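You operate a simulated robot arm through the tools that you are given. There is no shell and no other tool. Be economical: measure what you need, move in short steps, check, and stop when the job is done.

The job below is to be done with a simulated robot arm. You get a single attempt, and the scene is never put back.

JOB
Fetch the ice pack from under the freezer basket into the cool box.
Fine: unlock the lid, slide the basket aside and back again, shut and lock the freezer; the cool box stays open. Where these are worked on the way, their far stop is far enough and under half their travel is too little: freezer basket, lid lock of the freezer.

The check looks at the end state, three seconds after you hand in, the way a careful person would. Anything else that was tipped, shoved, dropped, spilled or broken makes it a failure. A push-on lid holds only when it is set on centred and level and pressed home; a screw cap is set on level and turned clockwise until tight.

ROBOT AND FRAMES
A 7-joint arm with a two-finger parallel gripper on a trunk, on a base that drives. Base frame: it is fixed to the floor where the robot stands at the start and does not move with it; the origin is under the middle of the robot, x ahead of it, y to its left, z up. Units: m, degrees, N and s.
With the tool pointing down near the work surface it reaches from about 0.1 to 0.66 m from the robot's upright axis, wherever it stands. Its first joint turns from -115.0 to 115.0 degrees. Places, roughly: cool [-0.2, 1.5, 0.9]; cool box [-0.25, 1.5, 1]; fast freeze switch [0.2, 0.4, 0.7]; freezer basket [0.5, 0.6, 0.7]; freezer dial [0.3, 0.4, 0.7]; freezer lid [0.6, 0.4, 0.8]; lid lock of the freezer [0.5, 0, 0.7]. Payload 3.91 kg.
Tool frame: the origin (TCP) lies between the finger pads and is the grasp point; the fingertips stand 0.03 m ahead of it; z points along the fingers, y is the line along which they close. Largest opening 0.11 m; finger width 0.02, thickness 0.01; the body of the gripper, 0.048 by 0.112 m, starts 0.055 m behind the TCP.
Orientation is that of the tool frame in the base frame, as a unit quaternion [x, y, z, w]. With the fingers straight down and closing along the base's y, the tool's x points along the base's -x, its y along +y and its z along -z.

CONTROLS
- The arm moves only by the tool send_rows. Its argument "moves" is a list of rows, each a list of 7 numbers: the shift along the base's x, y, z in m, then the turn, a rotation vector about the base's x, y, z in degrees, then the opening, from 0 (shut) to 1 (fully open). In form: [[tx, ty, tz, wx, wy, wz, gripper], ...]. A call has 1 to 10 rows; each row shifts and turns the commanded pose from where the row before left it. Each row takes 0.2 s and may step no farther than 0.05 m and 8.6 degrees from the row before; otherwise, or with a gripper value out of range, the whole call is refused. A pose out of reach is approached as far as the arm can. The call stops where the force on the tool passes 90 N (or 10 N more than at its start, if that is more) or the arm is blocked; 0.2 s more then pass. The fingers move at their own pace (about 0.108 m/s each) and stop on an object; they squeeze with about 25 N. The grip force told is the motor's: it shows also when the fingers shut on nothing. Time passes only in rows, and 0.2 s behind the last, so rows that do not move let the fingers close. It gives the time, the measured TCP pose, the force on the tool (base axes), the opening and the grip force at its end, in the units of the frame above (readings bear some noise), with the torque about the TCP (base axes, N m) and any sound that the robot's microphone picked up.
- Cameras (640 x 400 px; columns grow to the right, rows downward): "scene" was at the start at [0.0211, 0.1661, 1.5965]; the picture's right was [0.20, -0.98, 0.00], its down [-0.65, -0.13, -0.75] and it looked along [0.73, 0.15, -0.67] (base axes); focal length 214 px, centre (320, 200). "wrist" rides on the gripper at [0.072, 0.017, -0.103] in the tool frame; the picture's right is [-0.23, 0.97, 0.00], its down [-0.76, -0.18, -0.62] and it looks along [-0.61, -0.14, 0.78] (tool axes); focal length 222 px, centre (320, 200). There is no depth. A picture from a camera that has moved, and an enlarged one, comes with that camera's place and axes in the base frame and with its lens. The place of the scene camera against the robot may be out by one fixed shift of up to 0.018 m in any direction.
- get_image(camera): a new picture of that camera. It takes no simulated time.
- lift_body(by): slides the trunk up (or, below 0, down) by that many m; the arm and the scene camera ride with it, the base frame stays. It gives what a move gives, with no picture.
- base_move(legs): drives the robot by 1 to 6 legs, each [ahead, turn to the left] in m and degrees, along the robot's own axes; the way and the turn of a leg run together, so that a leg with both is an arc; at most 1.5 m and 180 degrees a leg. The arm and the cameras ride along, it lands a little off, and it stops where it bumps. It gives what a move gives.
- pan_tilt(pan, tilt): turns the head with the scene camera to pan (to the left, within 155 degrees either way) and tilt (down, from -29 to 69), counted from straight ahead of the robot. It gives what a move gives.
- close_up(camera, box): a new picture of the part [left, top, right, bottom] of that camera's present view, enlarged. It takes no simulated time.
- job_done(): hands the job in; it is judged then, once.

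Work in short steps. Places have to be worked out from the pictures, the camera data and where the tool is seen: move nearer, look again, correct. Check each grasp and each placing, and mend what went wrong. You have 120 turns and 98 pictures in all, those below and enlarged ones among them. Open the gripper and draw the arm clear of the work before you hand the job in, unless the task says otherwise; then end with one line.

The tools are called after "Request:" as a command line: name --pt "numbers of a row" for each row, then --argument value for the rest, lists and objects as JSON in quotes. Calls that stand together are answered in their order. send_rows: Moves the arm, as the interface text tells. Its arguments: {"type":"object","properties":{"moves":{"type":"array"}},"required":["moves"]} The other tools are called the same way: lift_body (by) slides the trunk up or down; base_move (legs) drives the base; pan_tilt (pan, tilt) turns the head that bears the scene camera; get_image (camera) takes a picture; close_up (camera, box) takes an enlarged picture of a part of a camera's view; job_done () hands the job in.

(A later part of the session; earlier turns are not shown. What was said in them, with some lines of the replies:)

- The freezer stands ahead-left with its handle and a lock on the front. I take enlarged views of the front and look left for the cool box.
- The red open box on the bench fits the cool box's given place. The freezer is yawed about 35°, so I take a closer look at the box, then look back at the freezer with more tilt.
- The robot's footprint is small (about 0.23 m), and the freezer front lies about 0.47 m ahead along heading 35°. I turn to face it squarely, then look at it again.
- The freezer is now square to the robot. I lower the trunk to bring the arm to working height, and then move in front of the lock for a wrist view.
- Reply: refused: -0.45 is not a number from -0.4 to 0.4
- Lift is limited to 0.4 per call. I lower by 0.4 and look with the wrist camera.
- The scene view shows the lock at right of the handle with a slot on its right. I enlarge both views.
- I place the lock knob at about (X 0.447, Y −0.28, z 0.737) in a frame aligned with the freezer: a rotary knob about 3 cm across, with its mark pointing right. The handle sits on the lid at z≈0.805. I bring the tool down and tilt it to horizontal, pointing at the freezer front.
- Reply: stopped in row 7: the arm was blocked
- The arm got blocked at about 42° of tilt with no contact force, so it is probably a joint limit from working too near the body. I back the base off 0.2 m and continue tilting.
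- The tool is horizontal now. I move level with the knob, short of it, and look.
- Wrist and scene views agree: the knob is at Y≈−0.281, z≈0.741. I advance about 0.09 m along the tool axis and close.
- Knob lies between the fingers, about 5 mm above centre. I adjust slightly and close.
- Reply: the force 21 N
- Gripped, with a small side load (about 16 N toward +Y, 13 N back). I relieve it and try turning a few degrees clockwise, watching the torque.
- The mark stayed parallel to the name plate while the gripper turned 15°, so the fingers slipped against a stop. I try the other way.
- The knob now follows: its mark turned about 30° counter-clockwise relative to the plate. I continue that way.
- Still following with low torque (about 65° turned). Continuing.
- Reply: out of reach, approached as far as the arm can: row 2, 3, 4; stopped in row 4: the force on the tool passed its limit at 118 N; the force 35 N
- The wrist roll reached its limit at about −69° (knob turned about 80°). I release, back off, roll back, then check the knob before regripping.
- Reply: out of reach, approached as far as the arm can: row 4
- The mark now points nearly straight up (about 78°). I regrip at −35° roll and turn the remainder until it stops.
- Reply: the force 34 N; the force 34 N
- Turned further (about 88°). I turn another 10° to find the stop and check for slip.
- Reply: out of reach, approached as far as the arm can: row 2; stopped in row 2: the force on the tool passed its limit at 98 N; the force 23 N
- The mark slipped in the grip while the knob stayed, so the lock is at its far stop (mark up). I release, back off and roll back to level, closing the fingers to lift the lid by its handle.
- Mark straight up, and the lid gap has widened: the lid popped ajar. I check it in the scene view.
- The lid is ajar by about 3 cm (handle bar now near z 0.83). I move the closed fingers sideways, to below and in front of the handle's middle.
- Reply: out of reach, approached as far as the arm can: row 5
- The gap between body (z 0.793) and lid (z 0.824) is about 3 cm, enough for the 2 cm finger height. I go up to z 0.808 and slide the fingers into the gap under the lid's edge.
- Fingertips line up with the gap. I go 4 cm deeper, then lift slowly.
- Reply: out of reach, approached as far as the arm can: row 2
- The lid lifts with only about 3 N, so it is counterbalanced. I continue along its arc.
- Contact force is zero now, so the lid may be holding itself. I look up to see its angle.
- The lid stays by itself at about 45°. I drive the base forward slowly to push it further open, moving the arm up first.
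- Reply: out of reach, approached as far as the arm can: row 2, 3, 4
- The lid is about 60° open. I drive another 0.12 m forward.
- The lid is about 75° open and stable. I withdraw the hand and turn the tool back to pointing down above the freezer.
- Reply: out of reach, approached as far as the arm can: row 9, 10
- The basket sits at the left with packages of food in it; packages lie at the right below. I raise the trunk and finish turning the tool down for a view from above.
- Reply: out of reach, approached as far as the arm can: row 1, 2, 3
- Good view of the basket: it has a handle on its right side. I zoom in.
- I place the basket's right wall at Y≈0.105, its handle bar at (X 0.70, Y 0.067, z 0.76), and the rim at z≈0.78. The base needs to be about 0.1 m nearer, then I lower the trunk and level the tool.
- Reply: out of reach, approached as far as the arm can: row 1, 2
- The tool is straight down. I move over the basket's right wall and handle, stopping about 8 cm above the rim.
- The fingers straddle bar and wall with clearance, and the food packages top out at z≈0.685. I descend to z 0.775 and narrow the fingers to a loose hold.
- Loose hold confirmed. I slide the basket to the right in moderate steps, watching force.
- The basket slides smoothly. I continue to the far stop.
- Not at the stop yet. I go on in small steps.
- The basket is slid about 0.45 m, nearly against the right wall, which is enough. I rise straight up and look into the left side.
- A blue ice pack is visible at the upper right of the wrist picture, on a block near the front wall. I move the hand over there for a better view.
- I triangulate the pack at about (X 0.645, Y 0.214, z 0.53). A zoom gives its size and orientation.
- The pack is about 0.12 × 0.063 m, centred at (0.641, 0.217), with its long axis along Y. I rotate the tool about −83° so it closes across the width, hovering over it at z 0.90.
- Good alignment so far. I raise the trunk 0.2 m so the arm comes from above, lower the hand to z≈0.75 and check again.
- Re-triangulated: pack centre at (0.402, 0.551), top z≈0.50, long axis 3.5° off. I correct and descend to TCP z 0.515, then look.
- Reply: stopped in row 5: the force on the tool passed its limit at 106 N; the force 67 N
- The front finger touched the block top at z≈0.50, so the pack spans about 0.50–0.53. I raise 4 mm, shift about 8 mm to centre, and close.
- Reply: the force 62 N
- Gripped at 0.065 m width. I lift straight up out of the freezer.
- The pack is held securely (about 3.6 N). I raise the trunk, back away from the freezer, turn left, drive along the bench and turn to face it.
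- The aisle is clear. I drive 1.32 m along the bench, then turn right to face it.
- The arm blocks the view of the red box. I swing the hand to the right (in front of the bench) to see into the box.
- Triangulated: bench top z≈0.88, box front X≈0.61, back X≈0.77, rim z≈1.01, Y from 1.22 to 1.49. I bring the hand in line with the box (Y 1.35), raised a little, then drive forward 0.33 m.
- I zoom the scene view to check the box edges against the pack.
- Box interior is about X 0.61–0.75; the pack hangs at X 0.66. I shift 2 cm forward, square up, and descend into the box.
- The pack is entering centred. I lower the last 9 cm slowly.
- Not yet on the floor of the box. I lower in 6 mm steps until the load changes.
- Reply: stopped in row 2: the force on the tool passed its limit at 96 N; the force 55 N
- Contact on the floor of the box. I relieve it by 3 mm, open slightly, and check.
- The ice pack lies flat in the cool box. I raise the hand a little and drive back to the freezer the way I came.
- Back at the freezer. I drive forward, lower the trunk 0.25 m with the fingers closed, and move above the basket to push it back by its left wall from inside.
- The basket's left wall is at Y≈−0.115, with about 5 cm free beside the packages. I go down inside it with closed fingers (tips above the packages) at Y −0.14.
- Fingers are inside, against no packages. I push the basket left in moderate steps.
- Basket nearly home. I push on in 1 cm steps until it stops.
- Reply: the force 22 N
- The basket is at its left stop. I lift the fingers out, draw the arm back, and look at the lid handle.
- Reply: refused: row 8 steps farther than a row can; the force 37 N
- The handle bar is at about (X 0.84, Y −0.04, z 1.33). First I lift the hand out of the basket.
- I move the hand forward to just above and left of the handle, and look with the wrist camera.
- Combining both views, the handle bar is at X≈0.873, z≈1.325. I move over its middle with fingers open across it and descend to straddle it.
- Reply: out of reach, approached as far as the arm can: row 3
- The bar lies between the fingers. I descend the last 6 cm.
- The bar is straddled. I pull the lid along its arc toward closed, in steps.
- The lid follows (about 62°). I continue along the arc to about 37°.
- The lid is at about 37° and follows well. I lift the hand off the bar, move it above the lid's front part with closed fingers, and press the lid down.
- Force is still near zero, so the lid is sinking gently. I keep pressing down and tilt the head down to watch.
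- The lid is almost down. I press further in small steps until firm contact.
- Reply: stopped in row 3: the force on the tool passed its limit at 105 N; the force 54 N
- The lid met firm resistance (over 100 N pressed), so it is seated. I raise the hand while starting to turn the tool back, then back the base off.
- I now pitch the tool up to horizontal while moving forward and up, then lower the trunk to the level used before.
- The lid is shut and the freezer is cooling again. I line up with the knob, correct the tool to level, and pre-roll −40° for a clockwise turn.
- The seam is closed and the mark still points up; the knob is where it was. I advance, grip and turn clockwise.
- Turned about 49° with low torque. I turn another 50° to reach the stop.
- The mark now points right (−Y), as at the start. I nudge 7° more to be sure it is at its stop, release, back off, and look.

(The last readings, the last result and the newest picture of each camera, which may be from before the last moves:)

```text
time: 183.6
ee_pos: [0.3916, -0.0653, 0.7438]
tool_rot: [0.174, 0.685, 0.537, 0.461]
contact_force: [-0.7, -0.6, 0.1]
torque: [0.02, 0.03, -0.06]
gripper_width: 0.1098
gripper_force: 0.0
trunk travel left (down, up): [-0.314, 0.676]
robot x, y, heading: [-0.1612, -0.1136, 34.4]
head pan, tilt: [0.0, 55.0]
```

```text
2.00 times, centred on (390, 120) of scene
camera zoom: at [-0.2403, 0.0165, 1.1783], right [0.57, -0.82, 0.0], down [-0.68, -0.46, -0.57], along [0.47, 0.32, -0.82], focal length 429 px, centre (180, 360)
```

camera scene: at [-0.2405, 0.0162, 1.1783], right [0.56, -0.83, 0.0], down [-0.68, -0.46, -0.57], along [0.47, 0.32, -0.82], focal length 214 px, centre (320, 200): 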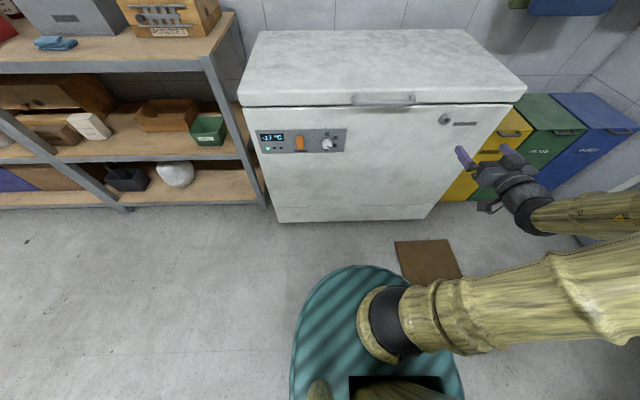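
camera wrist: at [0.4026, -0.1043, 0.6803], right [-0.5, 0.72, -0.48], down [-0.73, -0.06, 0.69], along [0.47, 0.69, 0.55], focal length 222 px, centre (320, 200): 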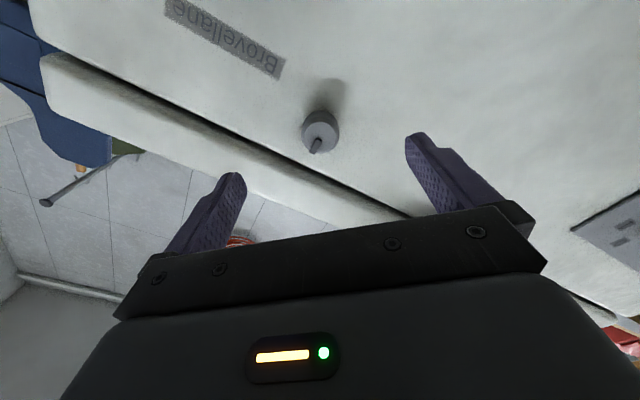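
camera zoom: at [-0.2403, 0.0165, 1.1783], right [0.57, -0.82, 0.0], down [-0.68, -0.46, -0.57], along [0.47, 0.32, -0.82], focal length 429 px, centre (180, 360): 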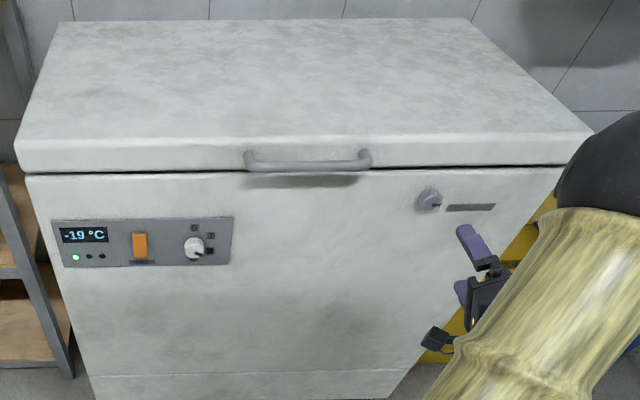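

The lid is flush and the temperature is back at −19 °C. One last close look at the knob and the seam.

Request:
close_up --camera "scene" --box '[420, 95, 500, 145]'

Request:
base_move --legs '[[-0.15, 0]]'

```text
8.00 times, centred on (460, 120) of scene
camera zoom: at [-0.2403, 0.0165, 1.1783], right [0.57, -0.82, 0.0], down [-0.68, -0.46, -0.57], along [0.47, 0.32, -0.82], focal length 1716 px, centre (-800, 840)
```

zoom: 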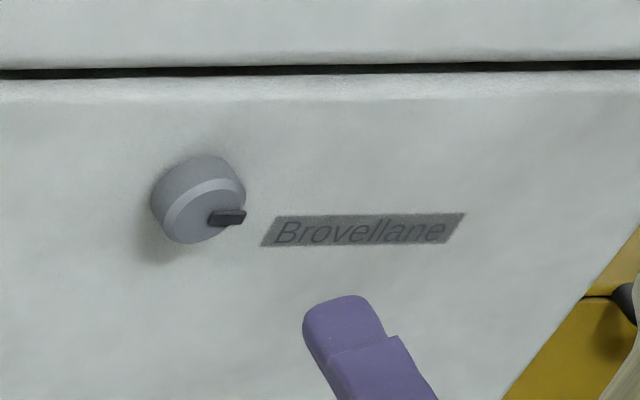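

```text
time: 185.1
ee_pos: [0.2659, -0.1527, 0.7439]
tool_rot: [0.176, 0.685, 0.535, 0.462]
contact_force: [0.1, -0.1, 0.2]
torque: [0.02, -0.01, -0.01]
gripper_width: 0.1103
gripper_force: 0.0
trunk travel left (down, up): [-0.314, 0.676]
robot x, y, heading: [-0.2922, -0.1991, 34.1]
head pan, tilt: [0.0, 55.0]
```

The knob and seam look as they did at the start (locked), the arm is clear and the gripper is open. I hand in.

Request:
job_done

```text
The job is handed in.
```

The ice pack is in the open cool box, the basket is back at its left stop, and the freezer is shut and locked.
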